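You operate a simulated robot arm through the tools that you are given. There is no shell and no other tool.

Carry out the task below with a simulated two-armed robot. There is one attempt and no reset: what you move stays moved.

TASK
Shut and lock the window, close its vent, heater on at 5.

Only the result counts: the job must be done as asked and must still hold three seconds after the hand-in. Knocking over, shifting, dropping, spilling or breaking anything else fails it.

THE ROBOT
Two 7-joint arms with two-finger parallel grippers on one trunk that stands fixed in place. Base frame: the origin is at the foot of the trunk, x ahead of it, y to its left, z up. Readings come in mm, rad, newtons and seconds.
The left shoulder is at [30, 174, 1392], the right one opposite. With the tool pointing down near the work surface each hand reaches from about 100 to 420 mm from the base axis, measured 20 degrees to its own side. Payload 3.6 kg a hand.
Tool frame (each hand has its own): the origin (TCP) lies between the finger pads and is the grasp point; the fingertips stand 30 mm ahead of it; z points along the fingers, y is the line along which they close. Largest opening 110 mm; finger width 20, thickness 10; the body of the gripper, 48 by 112 mm, starts 55 mm behind the TCP.
Orientation is that of the tool frame in the base frame, as a unit quaternion [x, y, z, w]. With the fingers straight down and closing along the base's y, the tool's x points along the base's -x, its y along +y and its z along -z.

THE INTERFACE
- The arms move only by the tool servo_tool. It takes "left_series", "right_series" or both (then of equal length, played together; a hand with none holds still); each is a list of rows, each a list of 7 numbers: the shift along the base's x, y, z in mm, then the turn, a rotation vector about the base's x, y, z in rad, then the opening in per cent of the stroke, from 0 (shut) to 100 (fully open). In form: [[dx, dy, dz, wx, wy, wz, hand], ...]. A call has 1 to 20 rows; each row shifts and turns the commanded pose from where the row before left it. Rows are played at 5 a second. More than 50 mm and 0.15 rad between two rows, or a gripper value outside its range, and nothing of the call is played. A pose out of reach is approached as far as the arm can. The call stops where the force on the tool passes 70 N (or 10 N more than at its start, if that is more) or the arm is blocked; 0.2 s more then pass. Each finger travels about 153 mm/s and halts on what it meets, pressing with about 41 N; the grip force reading is that of the motor and also rises with nothing between the fingers. The clock runs only during rows and for 0.2 s after the last one: add rows that do not move to give the fingers time. The reply holds the time, the measured pose of the TCP, the force on the tool along the base axes, the opening and the grip force, in the units named above and with some noise, with the torque about the TCP (base axes, N m) and any sound that the robot's microphone picked up, and new pictures: "pictures" is both (left out), scene, wrist or none (wrist: the cameras of the hands that moved).
- Cameras (640 x 400 px; columns grow to the right, rows downward): "scene" is now at [112.7, -19.8, 1591.7]; the picture's right is [-0.22, -0.97, 0.00], its down [-0.33, 0.07, -0.94] and it looks along [0.92, -0.21, -0.34] (base axes); focal length 214 px, centre (320, 200). "left" rides on the left gripper at [73, -17, -103] in its tool frame; the picture's right is [0.23, 0.97, 0.00], its down [-0.76, 0.18, -0.62] and it looks along [-0.61, 0.14, 0.78] (tool axes); focal length 222 px, centre (320, 200). "right" rides on the right gripper at [72, 17, -103] in its tool frame; the picture's right is [-0.23, 0.97, 0.00], its down [-0.76, -0.18, -0.62] and it looks along [-0.61, -0.14, 0.78] (tool axes); focal length 222 px, centre (320, 200). There is no depth. A picture from a camera that has moved, and an enlarged one, comes with that camera's place and axes in the base frame and with its lens.
- lift_body(by): slides the trunk up (or, below 0, down) by that many mm; the arms and the scene camera ride with it, the base frame stays. It gives what a move gives, with no picture.
- pan_tilt(pan, tilt): turns the head with the scene camera to pan (to the left, within 1.501 rad either way) and tilt (down, from -0.506 to 1.204), counted from straight ahead of the robot. It gives what a move gives, and a new picture of the scene camera.
- zoom(camera, box): a new picture of the part [left, top, right, bottom] of that camera's present view, enlarged. No time passes.
- job_done(): hands the job in; it is judged then, once.

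Places have to be worked out from the pictures, the camera data and where the tool is seen. Open the grippers and draw the arms clear of the work before you hand the job in, unless the task says otherwise.

The tools are called after ">>>" as a command line: name --argument value ..., lists and objects as JSON in quotes. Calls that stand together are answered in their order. servo_tool: Moves the arms, as the interface text tells. Its arguments: {"type":"object","properties":{"left_series":{"type":"array","items":{"type":"array","items":{"type":"number"}}},"right_series":{"type":"array","items":{"type":"array","items":{"type":"number"}}},"pictures":{"type":"string","enum":["both","scene","wrist","none"]}},"required":[]} The other tools are called the same way: lift_body (by) slides the trunk up or down; pan_tilt (pan, tilt) turns the head that bears the scene camera; zoom (camera, box) takes an enlarged picture of a part of a camera's view; job_done () hands the job in.

At the start:

```text
clock: 0.0
left_tcp_pos: [333.1, 103.4, 1551.9]
left_ee_rot: [-0.002, 1.0, -0.001, 0.0]
left_ft_force: [0.8, -0.5, -0.2]
left_wrist_torque: [0.01, -0.01, 0.02]
left_gripper_width: 110.1
left_gripper_force: 0.0
right_tcp_pos: [249.8, -136.8, 1591.1]
right_ee_rot: [0.0, 1.0, 0.0, -0.001]
right_ft_force: [0.4, -0.3, -0.1]
right_wrist_torque: [0.0, -0.02, 0.0]
right_gripper_width: 109.8
right_gripper_force: 0.2
trunk travel left (down, up): [-506.0, 257.0]
head pan, tilt: [-0.225, 0.344]
```

scene: 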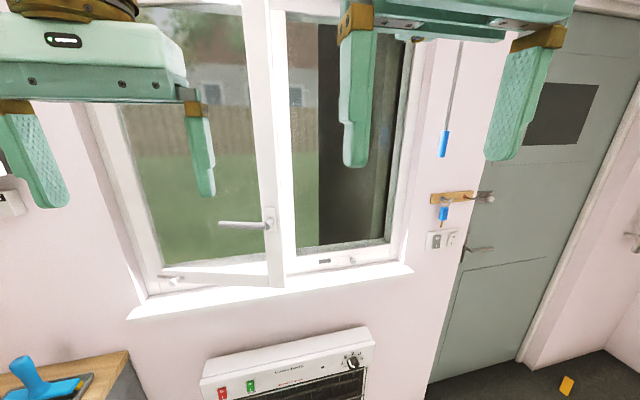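
right: 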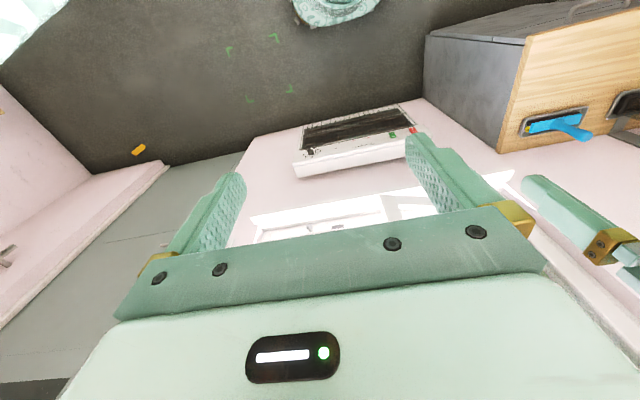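
left: 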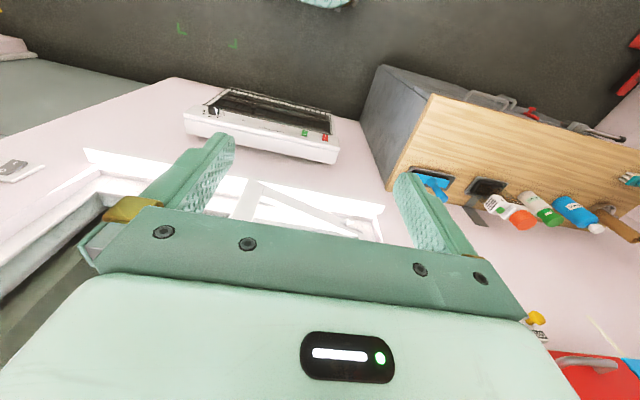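

The scene shows a window with an open sash (left), a handle on its stile, a vent probably at the fixed pane's bottom, and a heater below. I take enlarged views before moving anything.

>>> zoom --camera "scene" --box '[120, 180, 300, 310]'

>>> zoom --camera "scene" --box '[280, 230, 420, 300]'

>>> zoom --camera "scene" --box '[190, 320, 390, 400]'

>>> zoom --camera "scene" --box '[410, 100, 510, 270]'

```text
3.08 times, centred on (210, 245) of scene
camera zoom: at [112.7, -19.8, 1591.7], right [-0.22, -0.97, 0.0], down [-0.33, 0.07, -0.94], along [0.92, -0.21, -0.34], focal length 660 px, centre (658, 62)
```

zoom: 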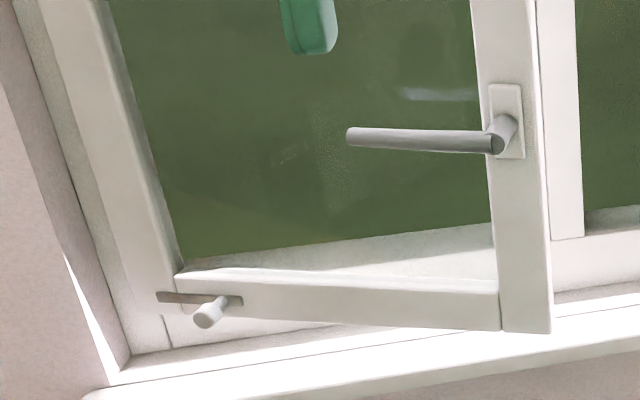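

```text
4.57 times, centred on (350, 265) of scene
camera zoom: at [112.7, -19.8, 1591.7], right [-0.22, -0.97, 0.0], down [-0.33, 0.07, -0.94], along [0.92, -0.21, -0.34], focal length 980 px, centre (183, -97)
```

zoom: 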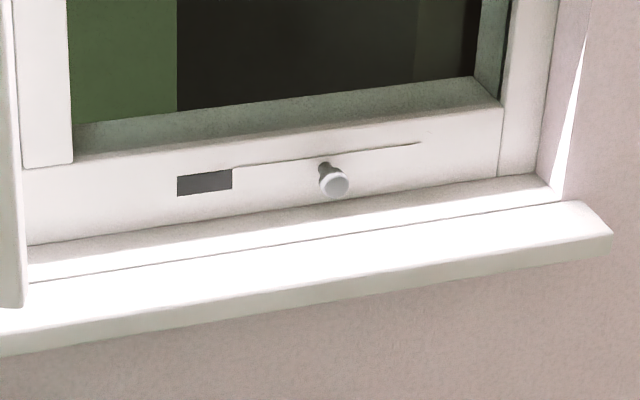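

```text
3.20 times, centred on (290, 360) of scene
camera zoom: at [112.7, -19.8, 1591.7], right [-0.22, -0.97, 0.0], down [-0.33, 0.07, -0.94], along [0.92, -0.21, -0.34], focal length 686 px, centre (416, -312)
```

zoom: 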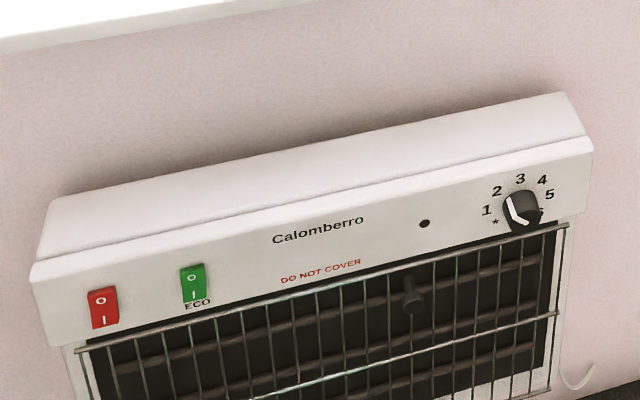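

```text
2.35 times, centred on (460, 185) of scene
camera zoom: at [112.7, -19.8, 1591.7], right [-0.22, -0.97, 0.0], down [-0.33, 0.07, -0.94], along [0.92, -0.21, -0.34], focal length 505 px, centre (-9, 235)
```

zoom: 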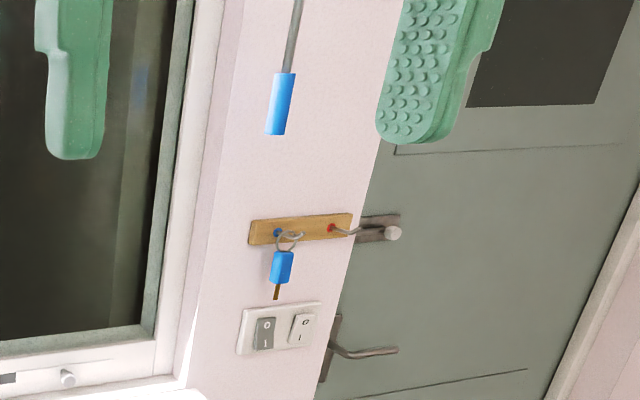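

The window handle sits horizontally, there is a knob at the fixed pane's bottom (a slide vent?), a knob with a plate at lower left, a blue-tagged key on a hook and a blue-gripped rod hanging. I look around with the head to find everything relevant, starting upward.

>>> pan_tilt --pan 0.0 --tilt -0.4

>>> pan_tilt --pan -0.6 --tilt 0.0

>>> pan_tilt --pan 0.8 --tilt 0.5

>>> pan_tilt --pan 0.0 --tilt 0.75

```text
clock: 1.1
left_tcp_pos: [333.6, 102.9, 1552.1]
left_ee_rot: [-0.001, 1.0, -0.001, -0.001]
left_ft_force: [-0.5, -0.1, 0.3]
left_wrist_torque: [0.05, -0.01, -0.01]
left_gripper_width: 110.1
left_gripper_force: 0.0
right_tcp_pos: [250.7, -136.6, 1591.5]
right_ee_rot: [0.0, 1.0, -0.001, 0.0]
right_ft_force: [0.4, 0.8, -0.5]
right_wrist_torque: [0.01, 0.02, -0.01]
right_gripper_width: 110.0
right_gripper_force: 0.0
trunk travel left (down, up): [-506.0, 257.0]
head pan, tilt: [0.0, -0.4]
camera scene: at [95.2, 1.0, 1656.5], right [0.0, -1.0, 0.0], down [0.39, 0.0, -0.92], along [0.92, 0.0, 0.39], focal length 214 px, centre (320, 200)
```

scene: 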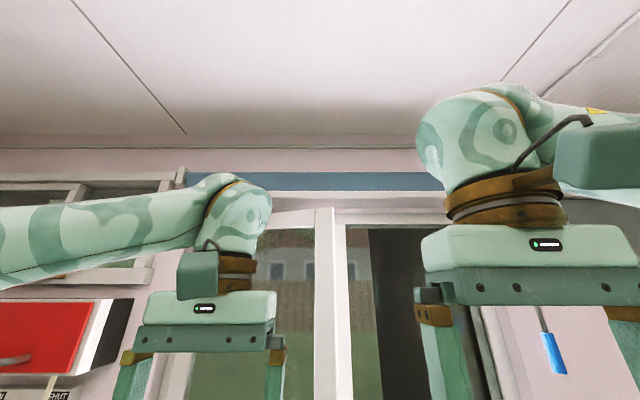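

```text
clock: 2.1
left_tcp_pos: [333.2, 102.6, 1552.2]
left_ee_rot: [-0.002, 1.0, -0.001, -0.001]
left_ft_force: [0.8, 0.4, 0.6]
left_wrist_torque: [0.01, -0.01, 0.03]
left_gripper_width: 110.0
left_gripper_force: 0.1
right_tcp_pos: [250.9, -137.8, 1592.6]
right_ee_rot: [0.0, 1.0, 0.0, -0.001]
right_ft_force: [0.5, -0.4, 0.1]
right_wrist_torque: [-0.02, -0.01, -0.03]
right_gripper_width: 109.8
right_gripper_force: 0.0
trunk travel left (down, up): [-506.0, 257.0]
head pan, tilt: [-0.6, 0.0]
camera scene: at [96.2, -49.7, 1623.5], right [-0.56, -0.83, 0.0], down [0.0, 0.0, -1.0], along [0.83, -0.56, 0.0], focal length 214 px, centre (320, 200)
```

scene: 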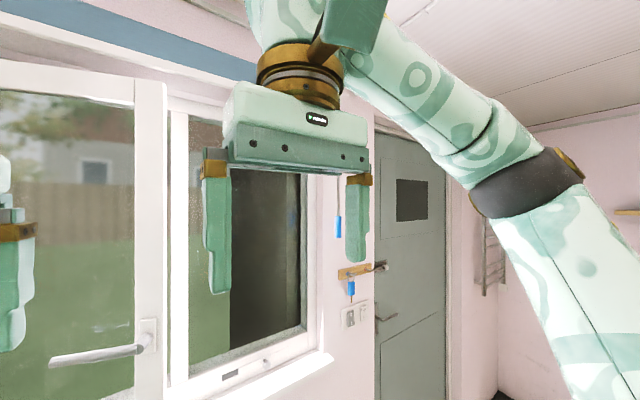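

```text
clock: 3.6
left_tcp_pos: [332.7, 101.9, 1551.3]
left_ee_rot: [-0.001, 1.0, -0.001, 0.0]
left_ft_force: [0.2, 0.6, 1.0]
left_wrist_torque: [-0.04, -0.04, -0.01]
left_gripper_width: 109.7
left_gripper_force: 0.1
right_tcp_pos: [249.0, -136.7, 1591.5]
right_ee_rot: [0.001, 1.0, 0.0, -0.001]
right_ft_force: [0.7, 0.2, 0.0]
right_wrist_torque: [0.01, -0.02, 0.01]
right_gripper_width: 110.1
right_gripper_force: 0.0
trunk travel left (down, up): [-506.0, 257.0]
head pan, tilt: [0.799, 0.499]
camera scene: at [85.3, 66.2, 1577.4], right [0.72, -0.7, 0.0], down [-0.33, -0.34, -0.88], along [0.61, 0.63, -0.48], focal length 214 px, centre (320, 200)
```

scene: 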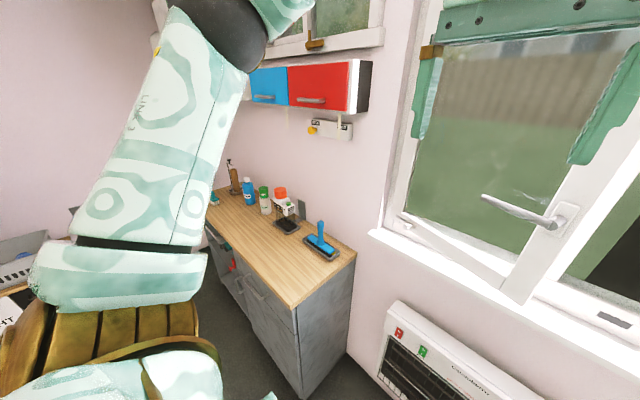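

```text
clock: 4.8
left_tcp_pos: [333.2, 102.7, 1550.7]
left_ee_rot: [-0.002, 1.0, 0.0, 0.0]
left_ft_force: [-0.1, 0.1, 0.5]
left_wrist_torque: [-0.01, 0.03, -0.01]
left_gripper_width: 109.8
left_gripper_force: 0.1
right_tcp_pos: [250.6, -137.3, 1592.1]
right_ee_rot: [0.001, 1.0, 0.001, 0.0]
right_ft_force: [0.4, 0.3, 0.2]
right_wrist_torque: [-0.01, -0.01, 0.04]
right_gripper_width: 109.8
right_gripper_force: 0.1
trunk travel left (down, up): [-506.0, 257.0]
head pan, tilt: [0.0, 0.75]
camera scene: at [104.8, 1.1, 1555.4], right [0.0, -1.0, 0.0], down [-0.68, 0.0, -0.73], along [0.73, 0.0, -0.68], focal length 214 px, centre (320, 200)
```

scene: 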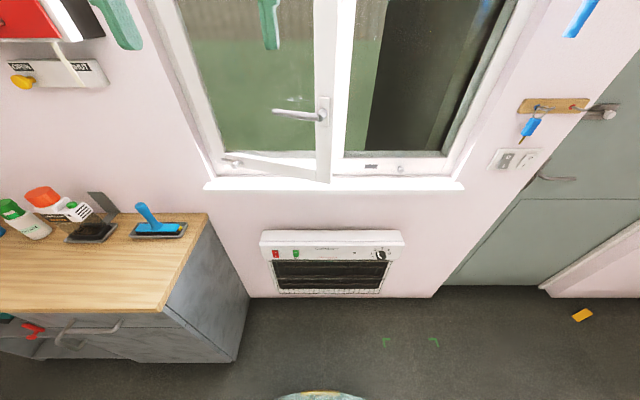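

There are distractors (a second, high window at left and an OPEN/SHUT lever box). I look closer at each of these, at the left and upwards.

>>> pan_tilt --pan 0.7 --tilt 0.0

>>> zoom --camera "scene" --box '[0, 0, 640, 400]'

>>> pan_tilt --pan 1.3 --tilt 0.3

>>> pan_tilt --pan -1.3 --tilt 0.4

```text
clock: 5.9
left_tcp_pos: [332.2, 102.7, 1551.0]
left_ee_rot: [-0.002, 1.0, -0.001, -0.001]
left_ft_force: [-0.6, 0.4, 0.8]
left_wrist_torque: [0.0, 0.0, -0.03]
left_gripper_width: 110.0
left_gripper_force: 0.0
right_tcp_pos: [249.6, -135.6, 1589.5]
right_ee_rot: [0.0, 1.0, 0.0, -0.001]
right_ft_force: [0.7, 0.7, -0.4]
right_wrist_torque: [0.02, -0.02, 0.0]
right_gripper_width: 110.3
right_gripper_force: 0.1
trunk travel left (down, up): [-506.0, 257.0]
head pan, tilt: [0.7, 0.0]
camera scene: at [90.8, 58.9, 1623.4], right [0.64, -0.77, 0.0], down [0.0, 0.0, -1.0], along [0.77, 0.64, 0.0], focal length 214 px, centre (320, 200)
```

scene: 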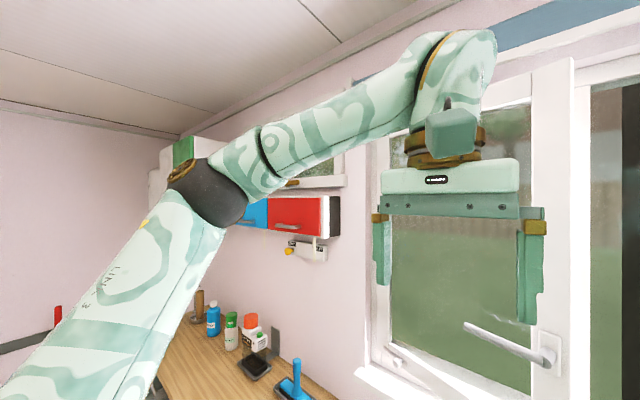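

```text
1.00 times, centred on (320, 200) of scene (not enlarged: the box is as wide or as high as the picture)
camera zoom: at [90.8, 58.9, 1623.4], right [0.64, -0.77, 0.0], down [0.0, 0.0, -1.0], along [0.77, 0.64, 0.0], focal length 214 px, centre (320, 200)
```

zoom: 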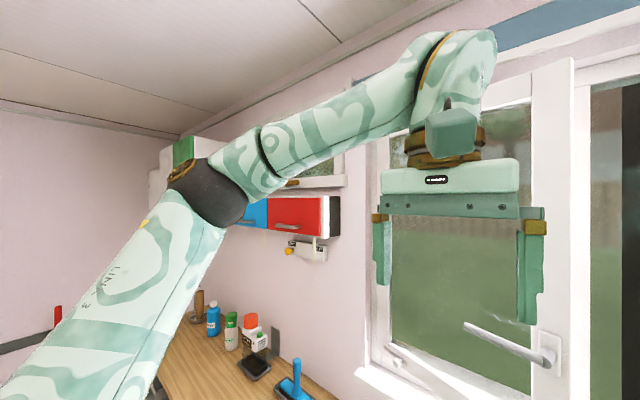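

```text
clock: 6.9
left_tcp_pos: [332.1, 102.5, 1550.9]
left_ee_rot: [-0.002, 1.0, -0.001, -0.001]
left_ft_force: [-0.6, 0.2, 0.5]
left_wrist_torque: [0.01, 0.01, -0.01]
left_gripper_width: 110.0
left_gripper_force: 0.1
right_tcp_pos: [250.2, -136.5, 1591.4]
right_ee_rot: [0.0, 1.0, 0.0, -0.001]
right_ft_force: [-0.6, -0.5, 0.8]
right_wrist_torque: [0.01, -0.01, 0.05]
right_gripper_width: 110.1
right_gripper_force: 0.1
trunk travel left (down, up): [-506.0, 257.0]
head pan, tilt: [1.3, 0.3]
camera scene: at [46.9, 90.9, 1595.8], right [0.96, -0.27, 0.0], down [-0.08, -0.28, -0.96], along [0.26, 0.92, -0.3], focal length 214 px, centre (320, 200)
```

scene: 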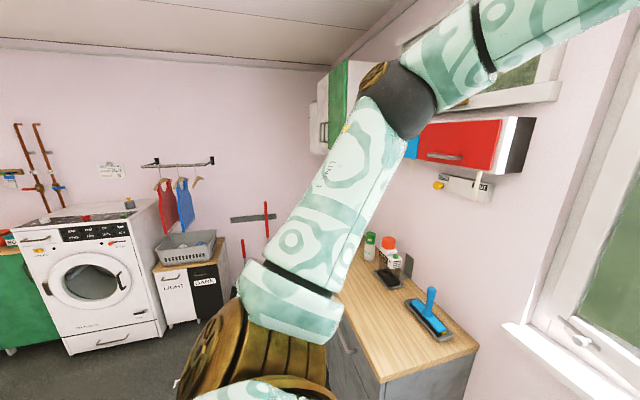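

```text
clock: 9.2
left_tcp_pos: [332.3, 101.9, 1551.8]
left_ee_rot: [-0.002, 1.0, -0.001, -0.001]
left_ft_force: [-0.5, -0.3, -0.1]
left_wrist_torque: [0.0, 0.01, 0.02]
left_gripper_width: 110.1
left_gripper_force: 0.1
right_tcp_pos: [249.9, -137.1, 1591.6]
right_ee_rot: [0.0, 1.0, 0.0, 0.0]
right_ft_force: [-0.2, -0.5, 0.0]
right_wrist_torque: [-0.02, 0.0, -0.01]
right_gripper_width: 110.0
right_gripper_force: 0.0
trunk travel left (down, up): [-506.0, 257.0]
head pan, tilt: [-1.3, 0.4]
camera scene: at [46.7, -88.3, 1586.5], right [-0.96, -0.27, 0.0], down [-0.1, 0.37, -0.92], along [0.25, -0.89, -0.39], focal length 214 px, centre (320, 200)
```

scene: 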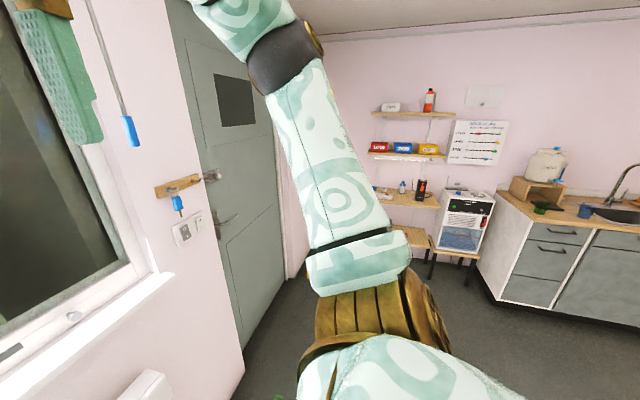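

Only the window, its vent knob, the heater and the key look relevant. I look head-on at the window at moderate tilt and zoom in on the details.

>>> pan_tilt --pan 0.0 --tilt 0.5

>>> zoom --camera "scene" --box '[190, 120, 350, 220]'

>>> zoom --camera "scene" --box '[330, 180, 450, 255]'

>>> zoom --camera "scene" --box '[200, 180, 340, 260]'

```text
clock: 10.7
left_tcp_pos: [334.3, 102.8, 1552.0]
left_ee_rot: [-0.002, 1.0, -0.001, -0.001]
left_ft_force: [1.0, 0.7, 0.1]
left_wrist_torque: [0.01, -0.01, -0.02]
left_gripper_width: 109.9
left_gripper_force: 0.1
right_tcp_pos: [250.6, -136.7, 1591.3]
right_ee_rot: [0.0, 1.0, 0.0, -0.001]
right_ft_force: [-0.1, -0.2, -1.0]
right_wrist_torque: [0.01, 0.0, 0.02]
right_gripper_width: 110.0
right_gripper_force: 0.0
trunk travel left (down, up): [-506.0, 257.0]
head pan, tilt: [0.0, 0.499]
camera scene: at [112.9, 0.9, 1577.3], right [0.0, -1.0, 0.0], down [-0.48, 0.0, -0.88], along [0.88, 0.0, -0.48], focal length 214 px, centre (320, 200)
```

scene: 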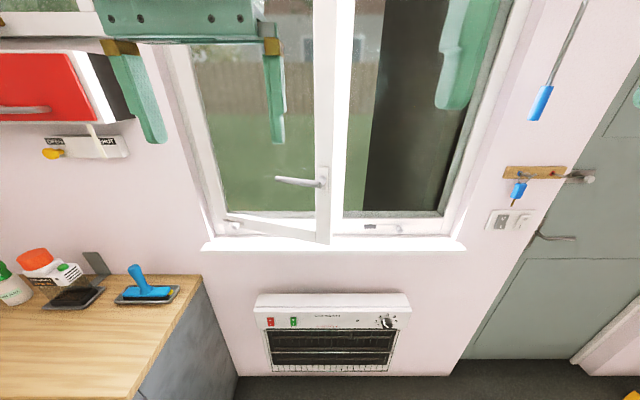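

```text
4.00 times, centred on (270, 170) of scene
camera zoom: at [112.9, 0.9, 1577.3], right [0.0, -1.0, 0.0], down [-0.48, 0.0, -0.88], along [0.88, 0.0, -0.48], focal length 858 px, centre (520, 320)
```

zoom: 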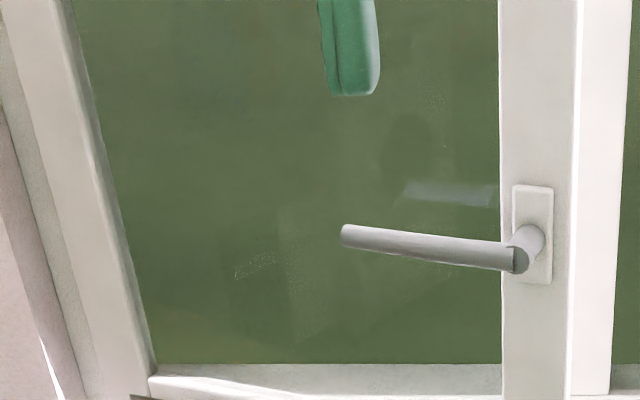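

```text
5.33 times, centred on (390, 218) of scene
camera zoom: at [112.9, 0.9, 1577.3], right [0.0, -1.0, 0.0], down [-0.48, 0.0, -0.88], along [0.88, 0.0, -0.48], focal length 1144 px, centre (-53, 107)
```

zoom: 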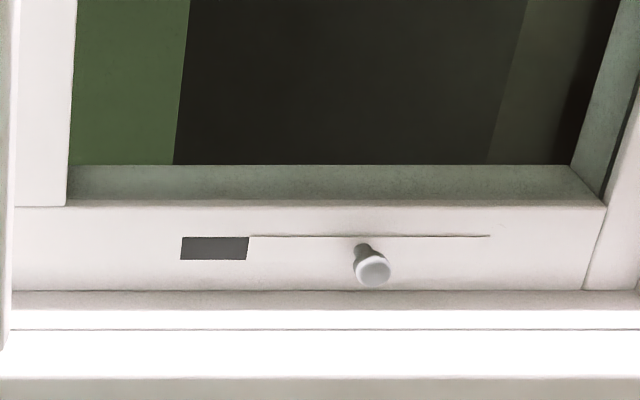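

```text
4.57 times, centred on (270, 220) of scene
camera zoom: at [112.9, 0.9, 1577.3], right [0.0, -1.0, 0.0], down [-0.48, 0.0, -0.88], along [0.88, 0.0, -0.48], focal length 980 px, centre (549, 109)
```

zoom: 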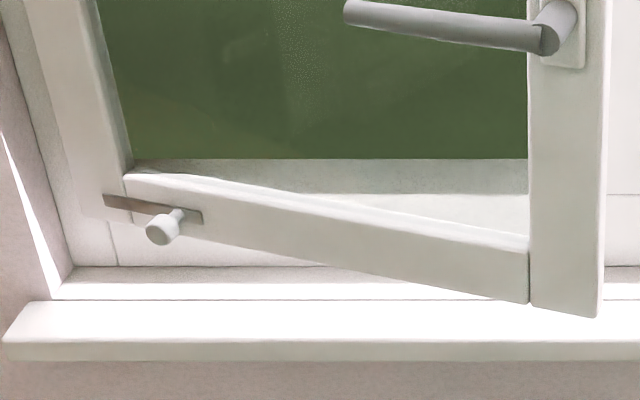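

Both a knob on the sash's bottom rail (with a dark strip) and one on the fixed pane's bottom frame (with a dark slot) are visible. I tilt both hands forward by 0.9 rad and pull the left one back so the wrist cameras look at the window horizontally.

>>> servo_tool --left_series '[[-15, 0, 0, 0, -0.15, 0, 100], [-15, 0, 0, 0, -0.15, 0, 100], [-15, 0, 0, 0, -0.15, 0, 100], [-15, 0, 0, 0, -0.15, 0, 100], [-15, 0, 0, 0, -0.15, 0, 100], [-15, 0, 0, 0, -0.15, 0, 100]]' --right_series '[[0, 0, 0, 0, -0.15, 0, 100], [0, 0, 0, 0, -0.15, 0, 100], [0, 0, 0, 0, -0.15, 0, 100], [0, 0, 0, 0, -0.15, 0, 100], [0, 0, 0, 0, -0.15, 0, 100], [0, 0, 0, 0, -0.15, 0, 100]]'

```text
clock: 12.0
left_tcp_pos: [258.9, 103.5, 1550.9]
left_ee_rot: [-0.007, 0.924, -0.002, 0.383]
left_ft_force: [12.2, -6.8, -4.3]
left_wrist_torque: [0.41, -0.09, 1.37]
left_gripper_width: 110.0
left_gripper_force: 0.0
right_tcp_pos: [247.9, -137.7, 1592.4]
right_ee_rot: [0.0, 0.923, 0.0, 0.385]
right_ft_force: [0.5, -0.4, -0.3]
right_wrist_torque: [0.02, 0.03, 0.01]
right_gripper_width: 110.1
right_gripper_force: 0.1
trunk travel left (down, up): [-506.0, 257.0]
head pan, tilt: [0.0, 0.499]
stopped in row 6 (left hand): the force on the tool passed its limit at 88 N (the readings are from after the stop); the commanded pose is now the measured one
camera scene: at [111.9, 3.3, 1577.9], right [0.03, -1.0, 0.0], down [-0.47, -0.01, -0.88], along [0.88, 0.02, -0.47], focal length 214 px, centre (320, 200)
camera right: at [125.1, -118.9, 1612.5], right [0.16, 0.97, 0.16], down [0.09, -0.18, 0.98], along [0.98, -0.14, -0.12], focal length 222 px, centre (320, 200)
camera left: at [133.8, 85.7, 1572.5], right [-0.17, 0.97, -0.17], down [0.09, 0.19, 0.98], along [0.98, 0.15, -0.12], focal length 222 px, centre (320, 200)
```

scene: 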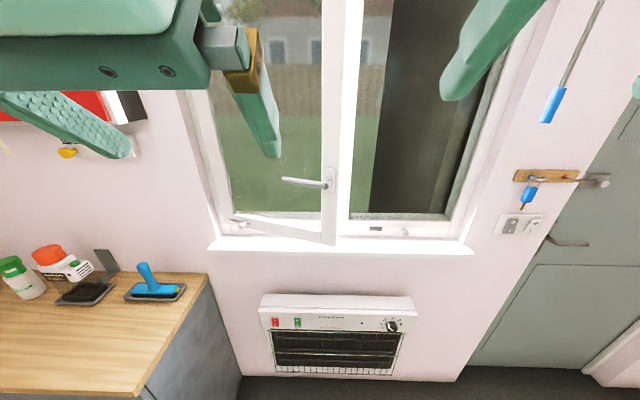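
right: 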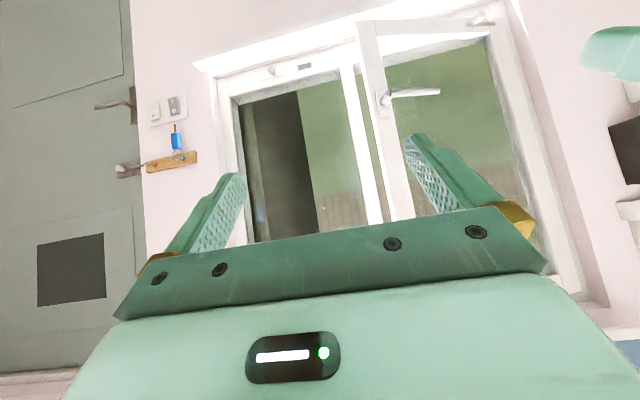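
left: 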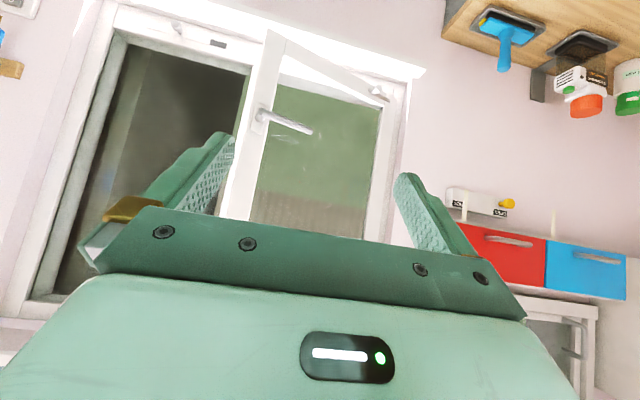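

The left gripper touched the head while pulling back (force limit), so I move it outward and down away from the head.

>>> servo_tool --left_series '[[20, 20, 0, 0, 0, 0, 100], [20, 30, -10, 0, 0, 0, 100], [0, 40, -30, 0, 0, 0, 100], [0, 20, -40, 0, 0, 0, 100], [0, 0, -40, 0, 0, 0, 100]]' --right_series '[[0, -10, -30, 0, 0, 0, 100], [0, -10, -30, 0, 0, 0, 100], [0, -10, -40, 0, 0, 0, 100], [0, -10, -40, 0, 0, 0, 100], [0, -10, -40, 0, 0, 0, 100]]'

```text
clock: 13.2
left_tcp_pos: [313.1, 211.8, 1446.8]
left_ee_rot: [-0.006, 0.924, -0.001, 0.381]
left_ft_force: [0.8, -0.5, -0.3]
left_wrist_torque: [0.01, 0.01, -0.02]
left_gripper_width: 110.0
left_gripper_force: 0.0
left hand out of reach, approached as far as the arm can: row 5
right_tcp_pos: [273.4, -172.4, 1464.5]
right_ee_rot: [0.0, 0.924, 0.0, 0.382]
right_ft_force: [0.0, 0.4, 0.5]
right_wrist_torque: [0.02, 0.01, 0.0]
right_gripper_width: 110.2
right_gripper_force: 0.1
right hand out of reach, approached as far as the arm can: row 4, 5
trunk travel left (down, up): [-506.0, 257.0]
head pan, tilt: [0.0, 0.499]
camera scene: at [114.8, 0.5, 1577.2], right [0.0, -1.0, 0.0], down [-0.48, 0.0, -0.88], along [0.88, 0.0, -0.48], focal length 214 px, centre (320, 200)
camera right: at [149.6, -153.0, 1483.6], right [0.16, 0.97, 0.16], down [0.1, -0.18, 0.98], along [0.98, -0.14, -0.12], focal length 222 px, centre (320, 200)
camera left: at [189.3, 193.5, 1468.5], right [-0.17, 0.97, -0.17], down [0.1, 0.19, 0.98], along [0.98, 0.15, -0.13], focal length 222 px, centre (320, 200)
```

scene: 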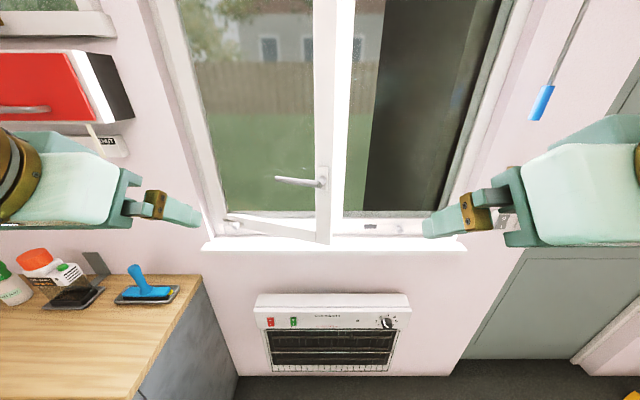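
right: 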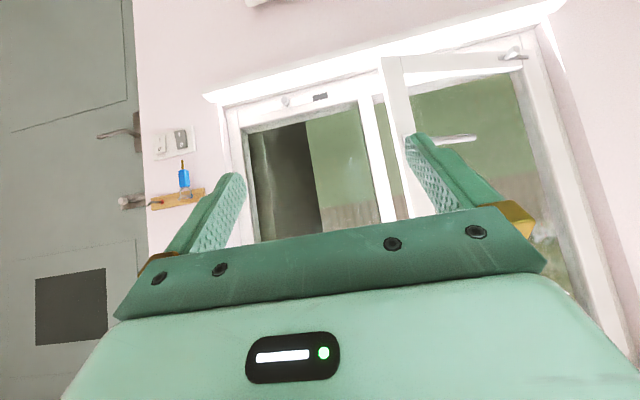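
left: 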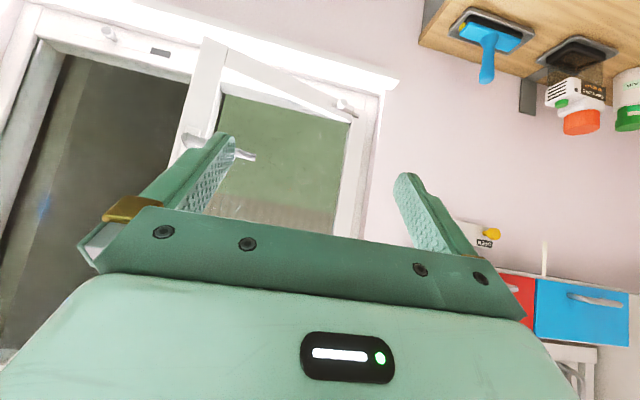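

Triangulating from the scene and wrist views puts the window frame at x≈790, the handle pivot near (634, -5, 1346) and the sash corner near (655, -32, 1120); heater is low, z≈560. I lower the trunk by 150 to bring the wrist cameras to the window's bottom rail.

>>> lift_body --by -150

>>> zoom --camera "right" --box '[200, 20, 400, 140]'

>>> zoom --camera "left" --box '[180, 20, 420, 170]'

>>> zoom --camera "scene" --box '[190, 60, 350, 160]'

>>> zoom --camera "scene" --box '[230, 230, 430, 350]'

```text
clock: 14.9
left_tcp_pos: [341.3, 210.9, 1275.3]
left_ee_rot: [-0.007, 0.937, 0.0, 0.349]
left_ft_force: [-0.9, -0.1, -1.0]
left_wrist_torque: [-0.03, -0.02, 0.02]
left_gripper_width: 110.1
left_gripper_force: 0.0
right_tcp_pos: [298.4, -169.1, 1299.6]
right_ee_rot: [0.0, 0.935, 0.0, 0.355]
right_ft_force: [-0.4, -0.2, -0.7]
right_wrist_torque: [0.02, 0.03, 0.05]
right_gripper_width: 110.0
right_gripper_force: 0.1
trunk travel left (down, up): [-356.0, 407.0]
head pan, tilt: [0.0, 0.499]
```

```text
3.20 times, centred on (300, 80) of right
camera zoom: at [175.4, -151.2, 1327.7], right [0.17, 0.97, 0.15], down [0.16, -0.18, 0.97], along [0.97, -0.14, -0.18], focal length 711 px, centre (384, 584)
```

zoom: 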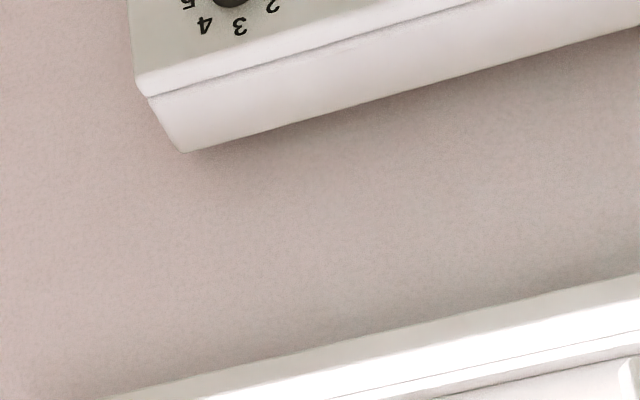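

```text
2.67 times, centred on (300, 95) of left
camera zoom: at [218.0, 193.4, 1307.6], right [-0.18, 0.97, -0.16], down [0.17, 0.19, 0.97], along [0.97, 0.15, -0.2], focal length 592 px, centre (373, 480)
```

zoom: 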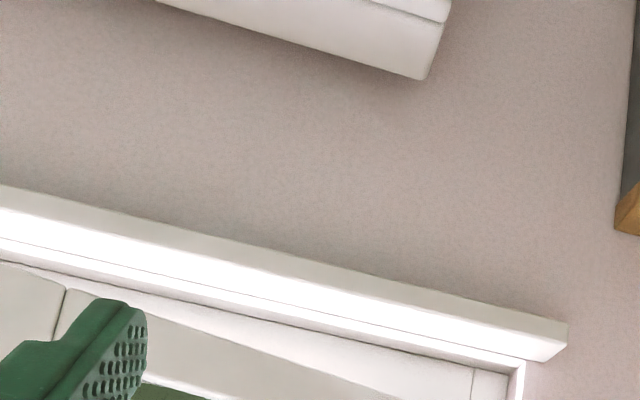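

```text
4.00 times, centred on (270, 110) of scene
camera zoom: at [147.7, 1.1, 1426.3], right [0.0, -1.0, 0.0], down [-0.48, 0.0, -0.88], along [0.88, 0.0, -0.48], focal length 858 px, centre (520, 560)
```

zoom: 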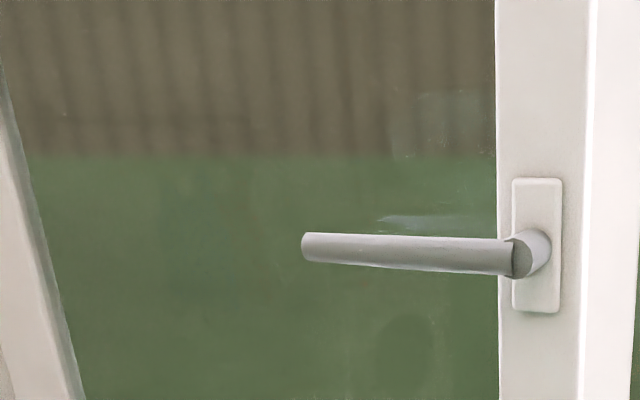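

```text
3.20 times, centred on (330, 290) of scene
camera zoom: at [147.7, 1.1, 1426.3], right [0.0, -1.0, 0.0], down [-0.48, 0.0, -0.88], along [0.88, 0.0, -0.48], focal length 686 px, centre (288, -88)
```

zoom: 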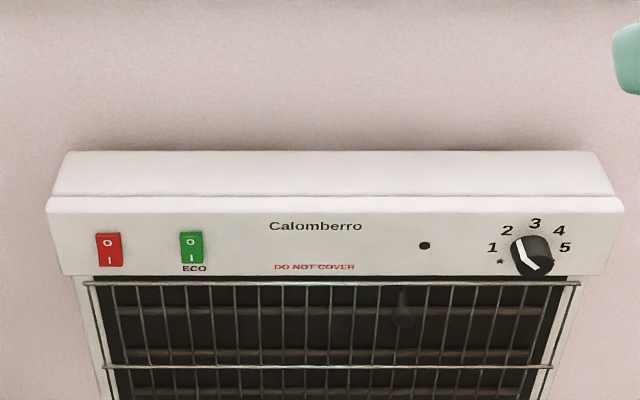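

The trunk also moves forward a little as it lowers. I zoom in on the heater's switches and dial to read their states.

>>> zoom --camera "scene" --box '[370, 290, 430, 330]'

>>> zoom --camera "scene" --box '[250, 290, 310, 330]'

>>> pan_tilt --pan 0.0 --tilt 0.3

```text
10.00 times, centred on (400, 310) of scene
camera zoom: at [147.7, 1.1, 1426.3], right [0.0, -1.0, 0.0], down [-0.48, 0.0, -0.88], along [0.88, 0.0, -0.48], focal length 2145 px, centre (-480, -900)
```

zoom: 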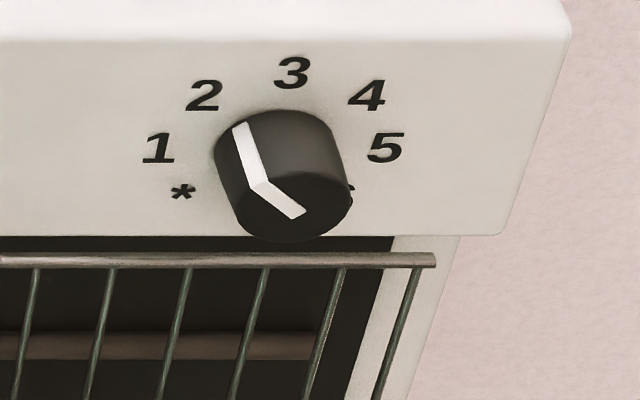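

```text
10.00 times, centred on (280, 310) of scene
camera zoom: at [147.7, 1.1, 1426.3], right [0.0, -1.0, 0.0], down [-0.48, 0.0, -0.88], along [0.88, 0.0, -0.48], focal length 2145 px, centre (720, -900)
```

zoom: 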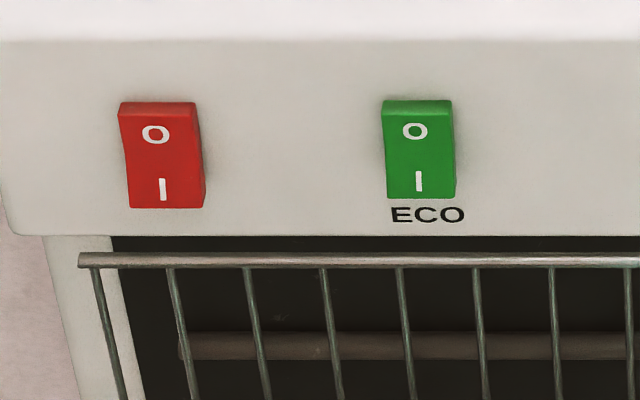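

```text
clock: 15.6
left_tcp_pos: [341.1, 211.0, 1274.8]
left_ee_rot: [-0.006, 0.937, -0.002, 0.348]
left_ft_force: [0.0, -0.4, 0.0]
left_wrist_torque: [0.01, 0.04, 0.01]
left_gripper_width: 110.1
left_gripper_force: 0.0
right_tcp_pos: [298.5, -170.2, 1300.8]
right_ee_rot: [0.0, 0.935, 0.0, 0.355]
right_ft_force: [1.3, -0.1, -0.4]
right_wrist_torque: [0.0, -0.01, 0.0]
right_gripper_width: 110.1
right_gripper_force: 0.1
trunk travel left (down, up): [-356.0, 407.0]
head pan, tilt: [0.0, 0.3]
camera scene: at [150.7, 1.1, 1444.4], right [0.0, -1.0, 0.0], down [-0.3, 0.0, -0.95], along [0.95, 0.0, -0.3], focal length 214 px, centre (320, 200)
```

scene: 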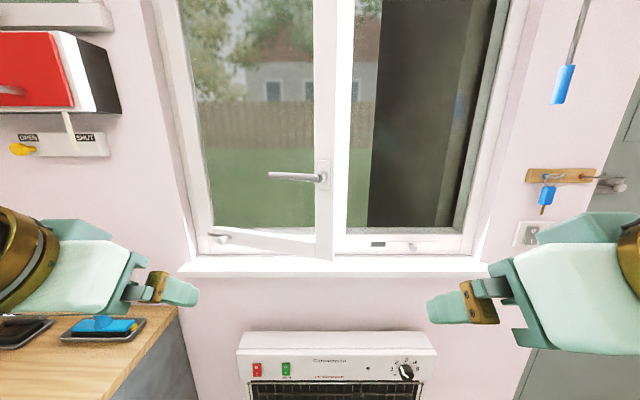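

The dial seems to be near 2 and the switches need a closer look. Now I advance the left hand to get a close view of the sash's bottom rail knob and the handle.

>>> servo_tool --left_series '[[40, 8, -15, 0, 0, 0, 100], [40, 8, -15, 0, 0, 0, 100], [40, 8, -15, 0, 0, 0, 100], [40, 8, -15, 0, 0, 0, 100], [30, 8, -15, 0, 0, 0, 100]]' --right_series '[[40, 0, -15, 0, 0, 0, 100], [40, 0, -15, 0, 0, 0, 100], [40, 0, -15, 0, 0, 0, 100], [40, 0, -15, 0, 0, 0, 100], [30, 0, -15, 0, 0, 0, 100]]'

```text
clock: 16.8
left_tcp_pos: [533.9, 251.3, 1200.6]
left_ee_rot: [-0.006, 0.938, -0.001, 0.348]
left_ft_force: [0.6, 1.0, -0.3]
left_wrist_torque: [-0.02, 0.02, 0.02]
left_gripper_width: 110.2
left_gripper_force: 0.1
right_tcp_pos: [490.8, -170.1, 1222.5]
right_ee_rot: [0.0, 0.935, 0.0, 0.354]
right_ft_force: [-0.7, 0.6, 0.0]
right_wrist_torque: [0.0, 0.02, 0.0]
right_gripper_width: 109.8
right_gripper_force: 0.0
trunk travel left (down, up): [-356.0, 407.0]
head pan, tilt: [0.0, 0.3]
camera scene: at [152.1, 1.4, 1444.3], right [0.0, -1.0, 0.0], down [-0.3, 0.0, -0.95], along [0.95, 0.0, -0.3], focal length 214 px, centre (320, 200)
camera right: at [368.4, -152.4, 1251.2], right [0.17, 0.97, 0.15], down [0.16, -0.18, 0.97], along [0.97, -0.14, -0.18], focal length 222 px, centre (320, 200)
camera left: at [411.0, 233.6, 1230.9], right [-0.18, 0.97, -0.16], down [0.17, 0.19, 0.97], along [0.97, 0.15, -0.2], focal length 222 px, centre (320, 200)
```

scene: 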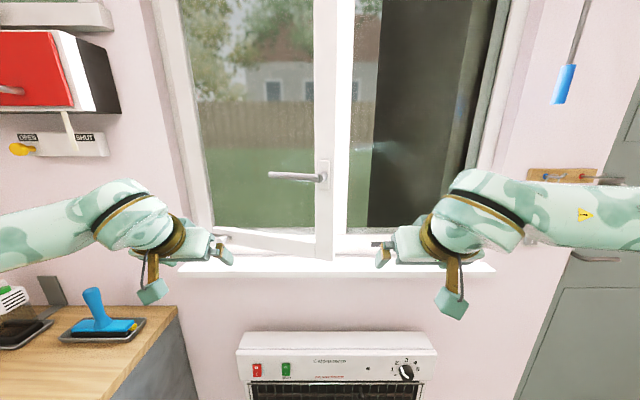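
right: 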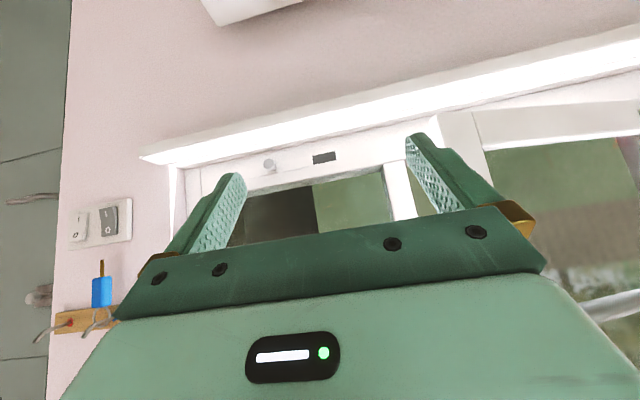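
left: 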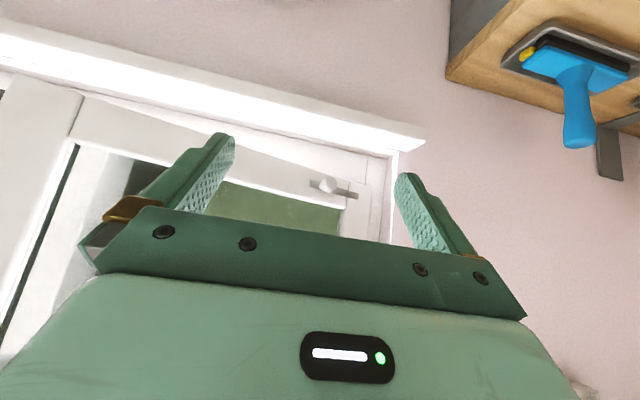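

>>> zoom --camera "left" --box '[280, 150, 400, 225]'

>>> zoom --camera "right" --box '[240, 130, 360, 205]'

>>> zoom --camera "scene" --box '[200, 220, 300, 270]'

>>> zoom --camera "scene" --box '[240, 340, 340, 400]'

```text
5.33 times, centred on (340, 188) of left
camera zoom: at [411.0, 233.6, 1230.9], right [-0.18, 0.97, -0.16], down [0.17, 0.19, 0.97], along [0.97, 0.15, -0.2], focal length 1185 px, centre (213, 267)
```

zoom: 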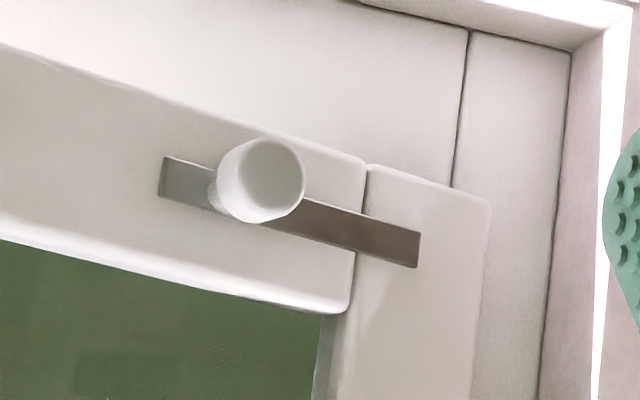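

```text
5.33 times, centred on (300, 168) of right
camera zoom: at [368.4, -152.4, 1251.2], right [0.17, 0.97, 0.15], down [0.16, -0.18, 0.97], along [0.97, -0.14, -0.18], focal length 1185 px, centre (427, 373)
```

zoom: 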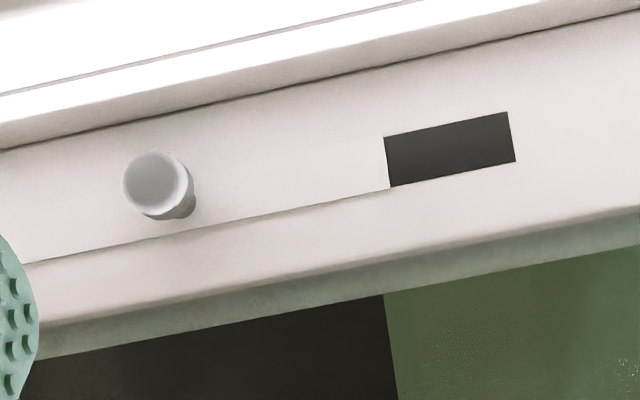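

```text
6.40 times, centred on (250, 245) of scene
camera zoom: at [152.1, 1.4, 1444.3], right [0.0, -1.0, 0.0], down [-0.3, 0.0, -0.95], along [0.95, 0.0, -0.3], focal length 1373 px, centre (768, -88)
```

zoom: 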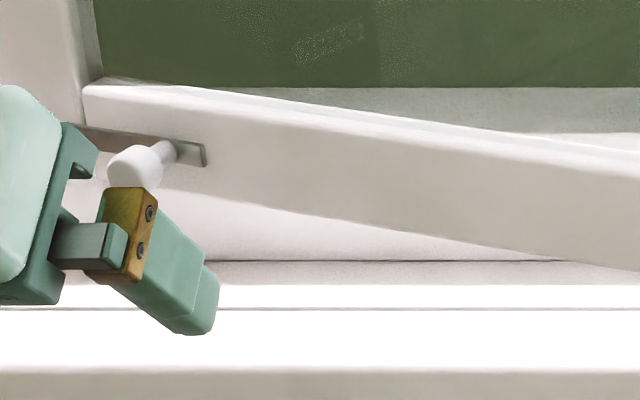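

```text
6.40 times, centred on (290, 370) of scene
camera zoom: at [152.1, 1.4, 1444.3], right [0.0, -1.0, 0.0], down [-0.3, 0.0, -0.95], along [0.95, 0.0, -0.3], focal length 1373 px, centre (512, -888)
```

zoom: 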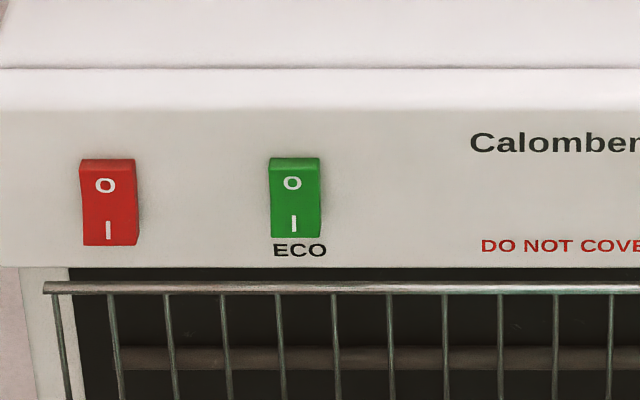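

The fixed pane's vent has a dark slot uncovered left of its slide knob, so it closes by sliding left (+y). I now turn both hands to point forward, close the right one, and bring it in front of the sash's free stile below the handle.

>>> servo_tool --left_series '[[-15, 0, 20, 0, -0.14, 0, 100], [-15, 0, 20, 0, -0.14, 0, 100], [-10, 0, 25, 0, -0.14, 0, 50], [-10, 0, 25, 0, -0.14, 0, 0], [0, 0, 25, 0, -0.14, 0, 0], [0, 0, 25, 0, -0.14, 0, 0]]' --right_series '[[10, 25, 5, 0, -0.14, 0, 100], [15, 27, 5, 0, -0.14, 0, 50], [15, 27, 5, 0, -0.14, 0, 0], [15, 27, 5, 0, -0.14, 0, 0], [15, 27, 5, 0, -0.14, 0, 0], [15, 27, 5, 0, -0.14, 0, 0]]'

```text
clock: 18.2
left_tcp_pos: [486.7, 232.5, 1310.7]
left_ee_rot: [0.014, 0.773, -0.016, 0.634]
left_ft_force: [-0.5, 0.9, -0.1]
left_wrist_torque: [-0.01, -0.02, -0.04]
left_gripper_width: 0.0
left_gripper_force: 37.6
left hand out of reach, approached as far as the arm can: row 5, 6
right_tcp_pos: [574.4, -7.8, 1253.9]
right_ee_rot: [-0.001, 0.708, 0.0, 0.706]
right_ft_force: [0.2, 0.0, -0.2]
right_wrist_torque: [0.01, 0.02, -0.04]
right_gripper_width: 0.1
right_gripper_force: 37.9
trunk travel left (down, up): [-356.0, 407.0]
head pan, tilt: [0.0, 0.3]
camera scene: at [150.6, 3.4, 1444.5], right [0.0, -1.0, 0.0], down [-0.3, 0.0, -0.96], along [0.96, 0.0, -0.3], focal length 214 px, centre (320, 200)
camera right: at [469.8, 10.1, 1180.7], right [0.0, 0.97, 0.23], down [-0.62, -0.18, 0.76], along [0.78, -0.14, 0.6], focal length 222 px, centre (320, 200)
camera left: at [369.7, 219.5, 1261.0], right [0.0, 0.97, -0.23], down [-0.45, 0.2, 0.87], along [0.89, 0.11, 0.44], focal length 222 px, centre (320, 200)
```

scene: 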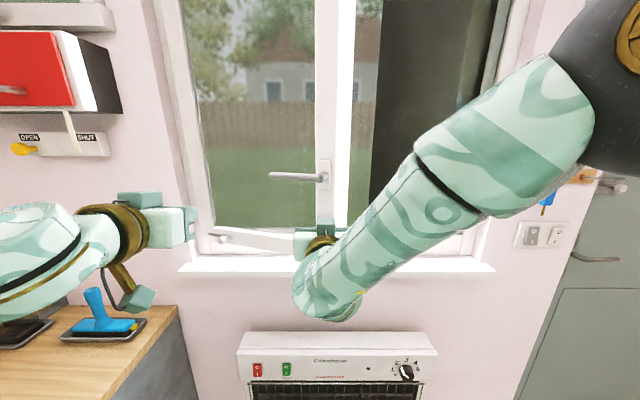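
right: 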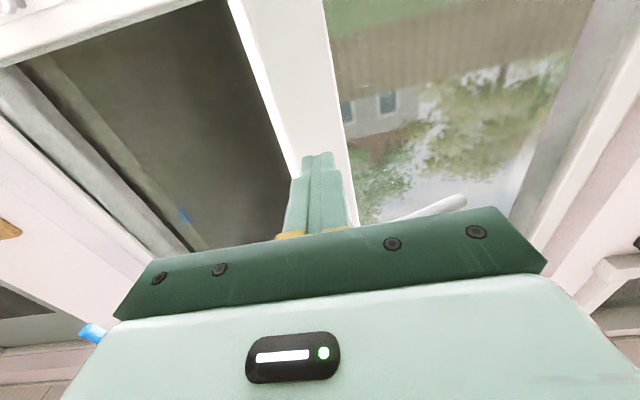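
left: 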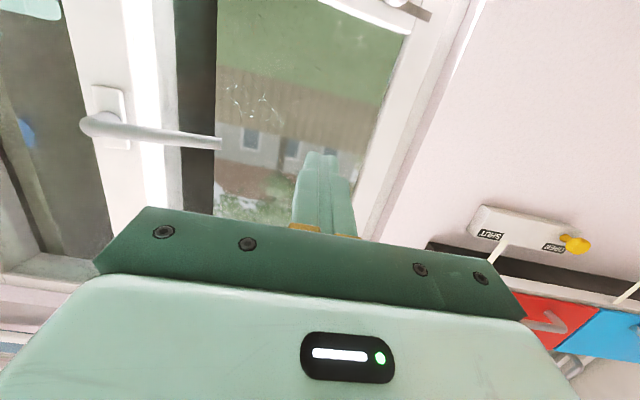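

Right hand points forward at (574, -8, 1254), below the lever and before the sash stile. I push forward slowly, watching force.

>>> servo_tool --right_series '[[15, 0, 0, 0, 0, 0, 0], [15, 0, 0, 0, 0, 0, 0], [15, 0, 0, 0, 0, 0, 0], [10, 0, 0, 0, 0, 0, 0], [10, 0, 0, 0, 0, 0, 0], [10, 0, 0, 0, 0, 0, 0]]' --pictures "both"

```text
clock: 19.6
left_tcp_pos: [486.1, 230.1, 1312.0]
left_ee_rot: [0.014, 0.774, -0.016, 0.633]
left_ft_force: [-0.5, -0.6, 0.8]
left_wrist_torque: [0.0, -0.02, -0.01]
left_gripper_width: 0.1
left_gripper_force: 37.5
right_tcp_pos: [649.0, -7.8, 1254.3]
right_ee_rot: [0.001, 0.711, -0.001, 0.703]
right_ft_force: [0.1, -0.6, -0.6]
right_wrist_torque: [-0.02, -0.02, 0.01]
right_gripper_width: 0.0
right_gripper_force: 37.7
trunk travel left (down, up): [-356.0, 407.0]
head pan, tilt: [0.0, 0.3]
camera scene: at [151.1, 1.3, 1444.4], right [0.0, -1.0, 0.0], down [-0.3, 0.0, -0.96], along [0.96, 0.0, -0.3], focal length 214 px, centre (320, 200)
camera right: at [545.2, 10.7, 1182.8], right [0.01, 0.97, 0.23], down [-0.61, -0.17, 0.77], along [0.79, -0.14, 0.6], focal length 222 px, centre (320, 200)
```

scene: 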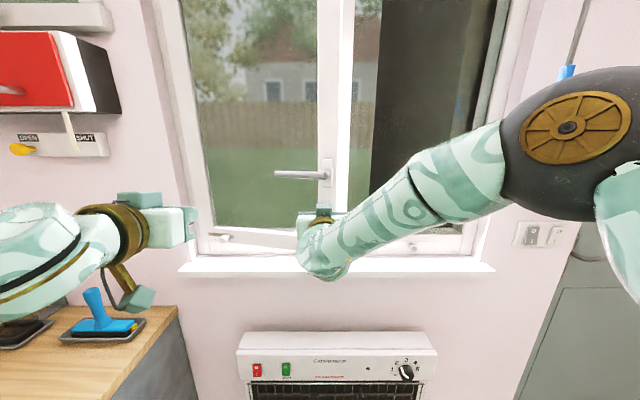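
right: 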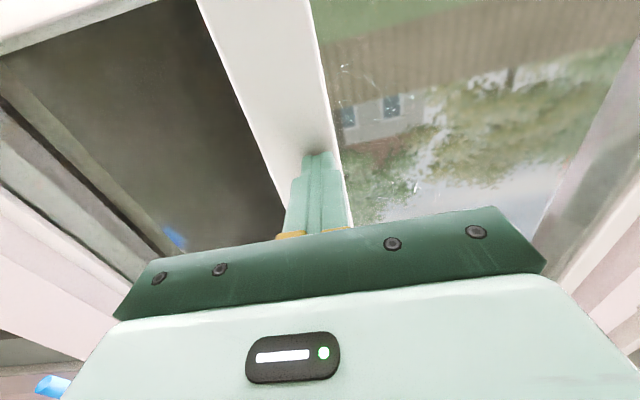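

The sash is moving freely; the finger sits close to the stile's inner edge, so I drift right (−y) while pushing on.

>>> servo_tool --right_series '[[10, -6, 0, 0, 0, 0, 0], [10, -6, 0, 0, 0, 0, 0], [10, -6, 0, 0, 0, 0, 0], [10, -6, 0, 0, 0, 0, 0], [10, -4, 0, 0, 0, 0, 0], [10, -4, 0, 0, 0, 0, 0], [8, 0, 0, 0, 0, 0, 0]]' --pictures "both"

```text
clock: 21.2
left_tcp_pos: [487.0, 229.1, 1311.9]
left_ee_rot: [0.014, 0.773, -0.015, 0.634]
left_ft_force: [-1.1, -0.4, -0.1]
left_wrist_torque: [-0.03, 0.01, 0.01]
left_gripper_width: 0.0
left_gripper_force: 37.7
right_tcp_pos: [718.0, -30.2, 1263.7]
right_ee_rot: [0.001, 0.71, 0.0, 0.704]
right_ft_force: [-0.2, 0.1, -0.1]
right_wrist_torque: [-0.01, 0.01, 0.01]
right_gripper_width: 0.1
right_gripper_force: 37.8
right hand out of reach, approached as far as the arm can: row 1, 2, 3, 4
trunk travel left (down, up): [-356.0, 407.0]
head pan, tilt: [0.0, 0.3]
camera scene: at [151.0, 1.2, 1444.5], right [0.0, -1.0, 0.0], down [-0.3, 0.0, -0.96], along [0.96, 0.0, -0.3], focal length 214 px, centre (320, 200)
camera right: at [614.8, -11.6, 1191.8], right [0.0, 0.97, 0.23], down [-0.62, -0.18, 0.77], along [0.79, -0.14, 0.6], focal length 222 px, centre (320, 200)
```

scene: 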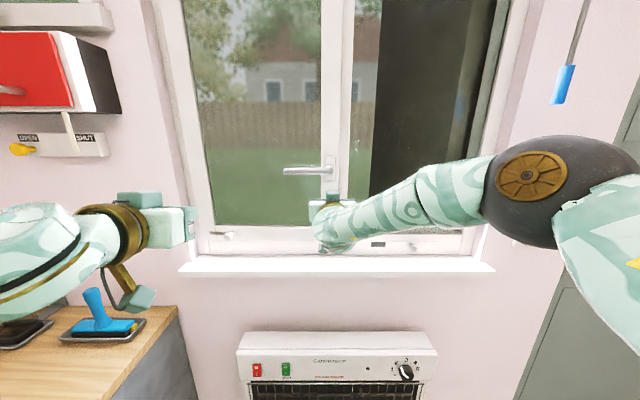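
right: 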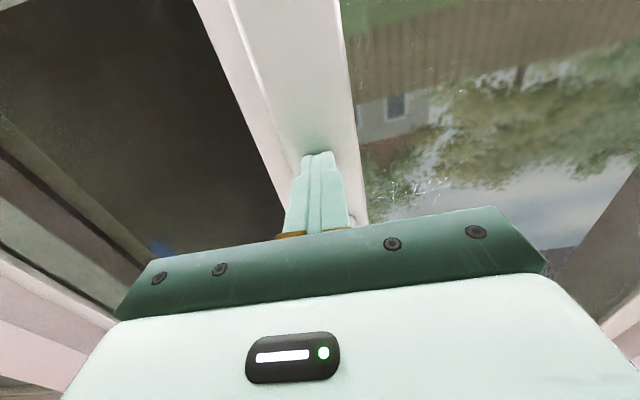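

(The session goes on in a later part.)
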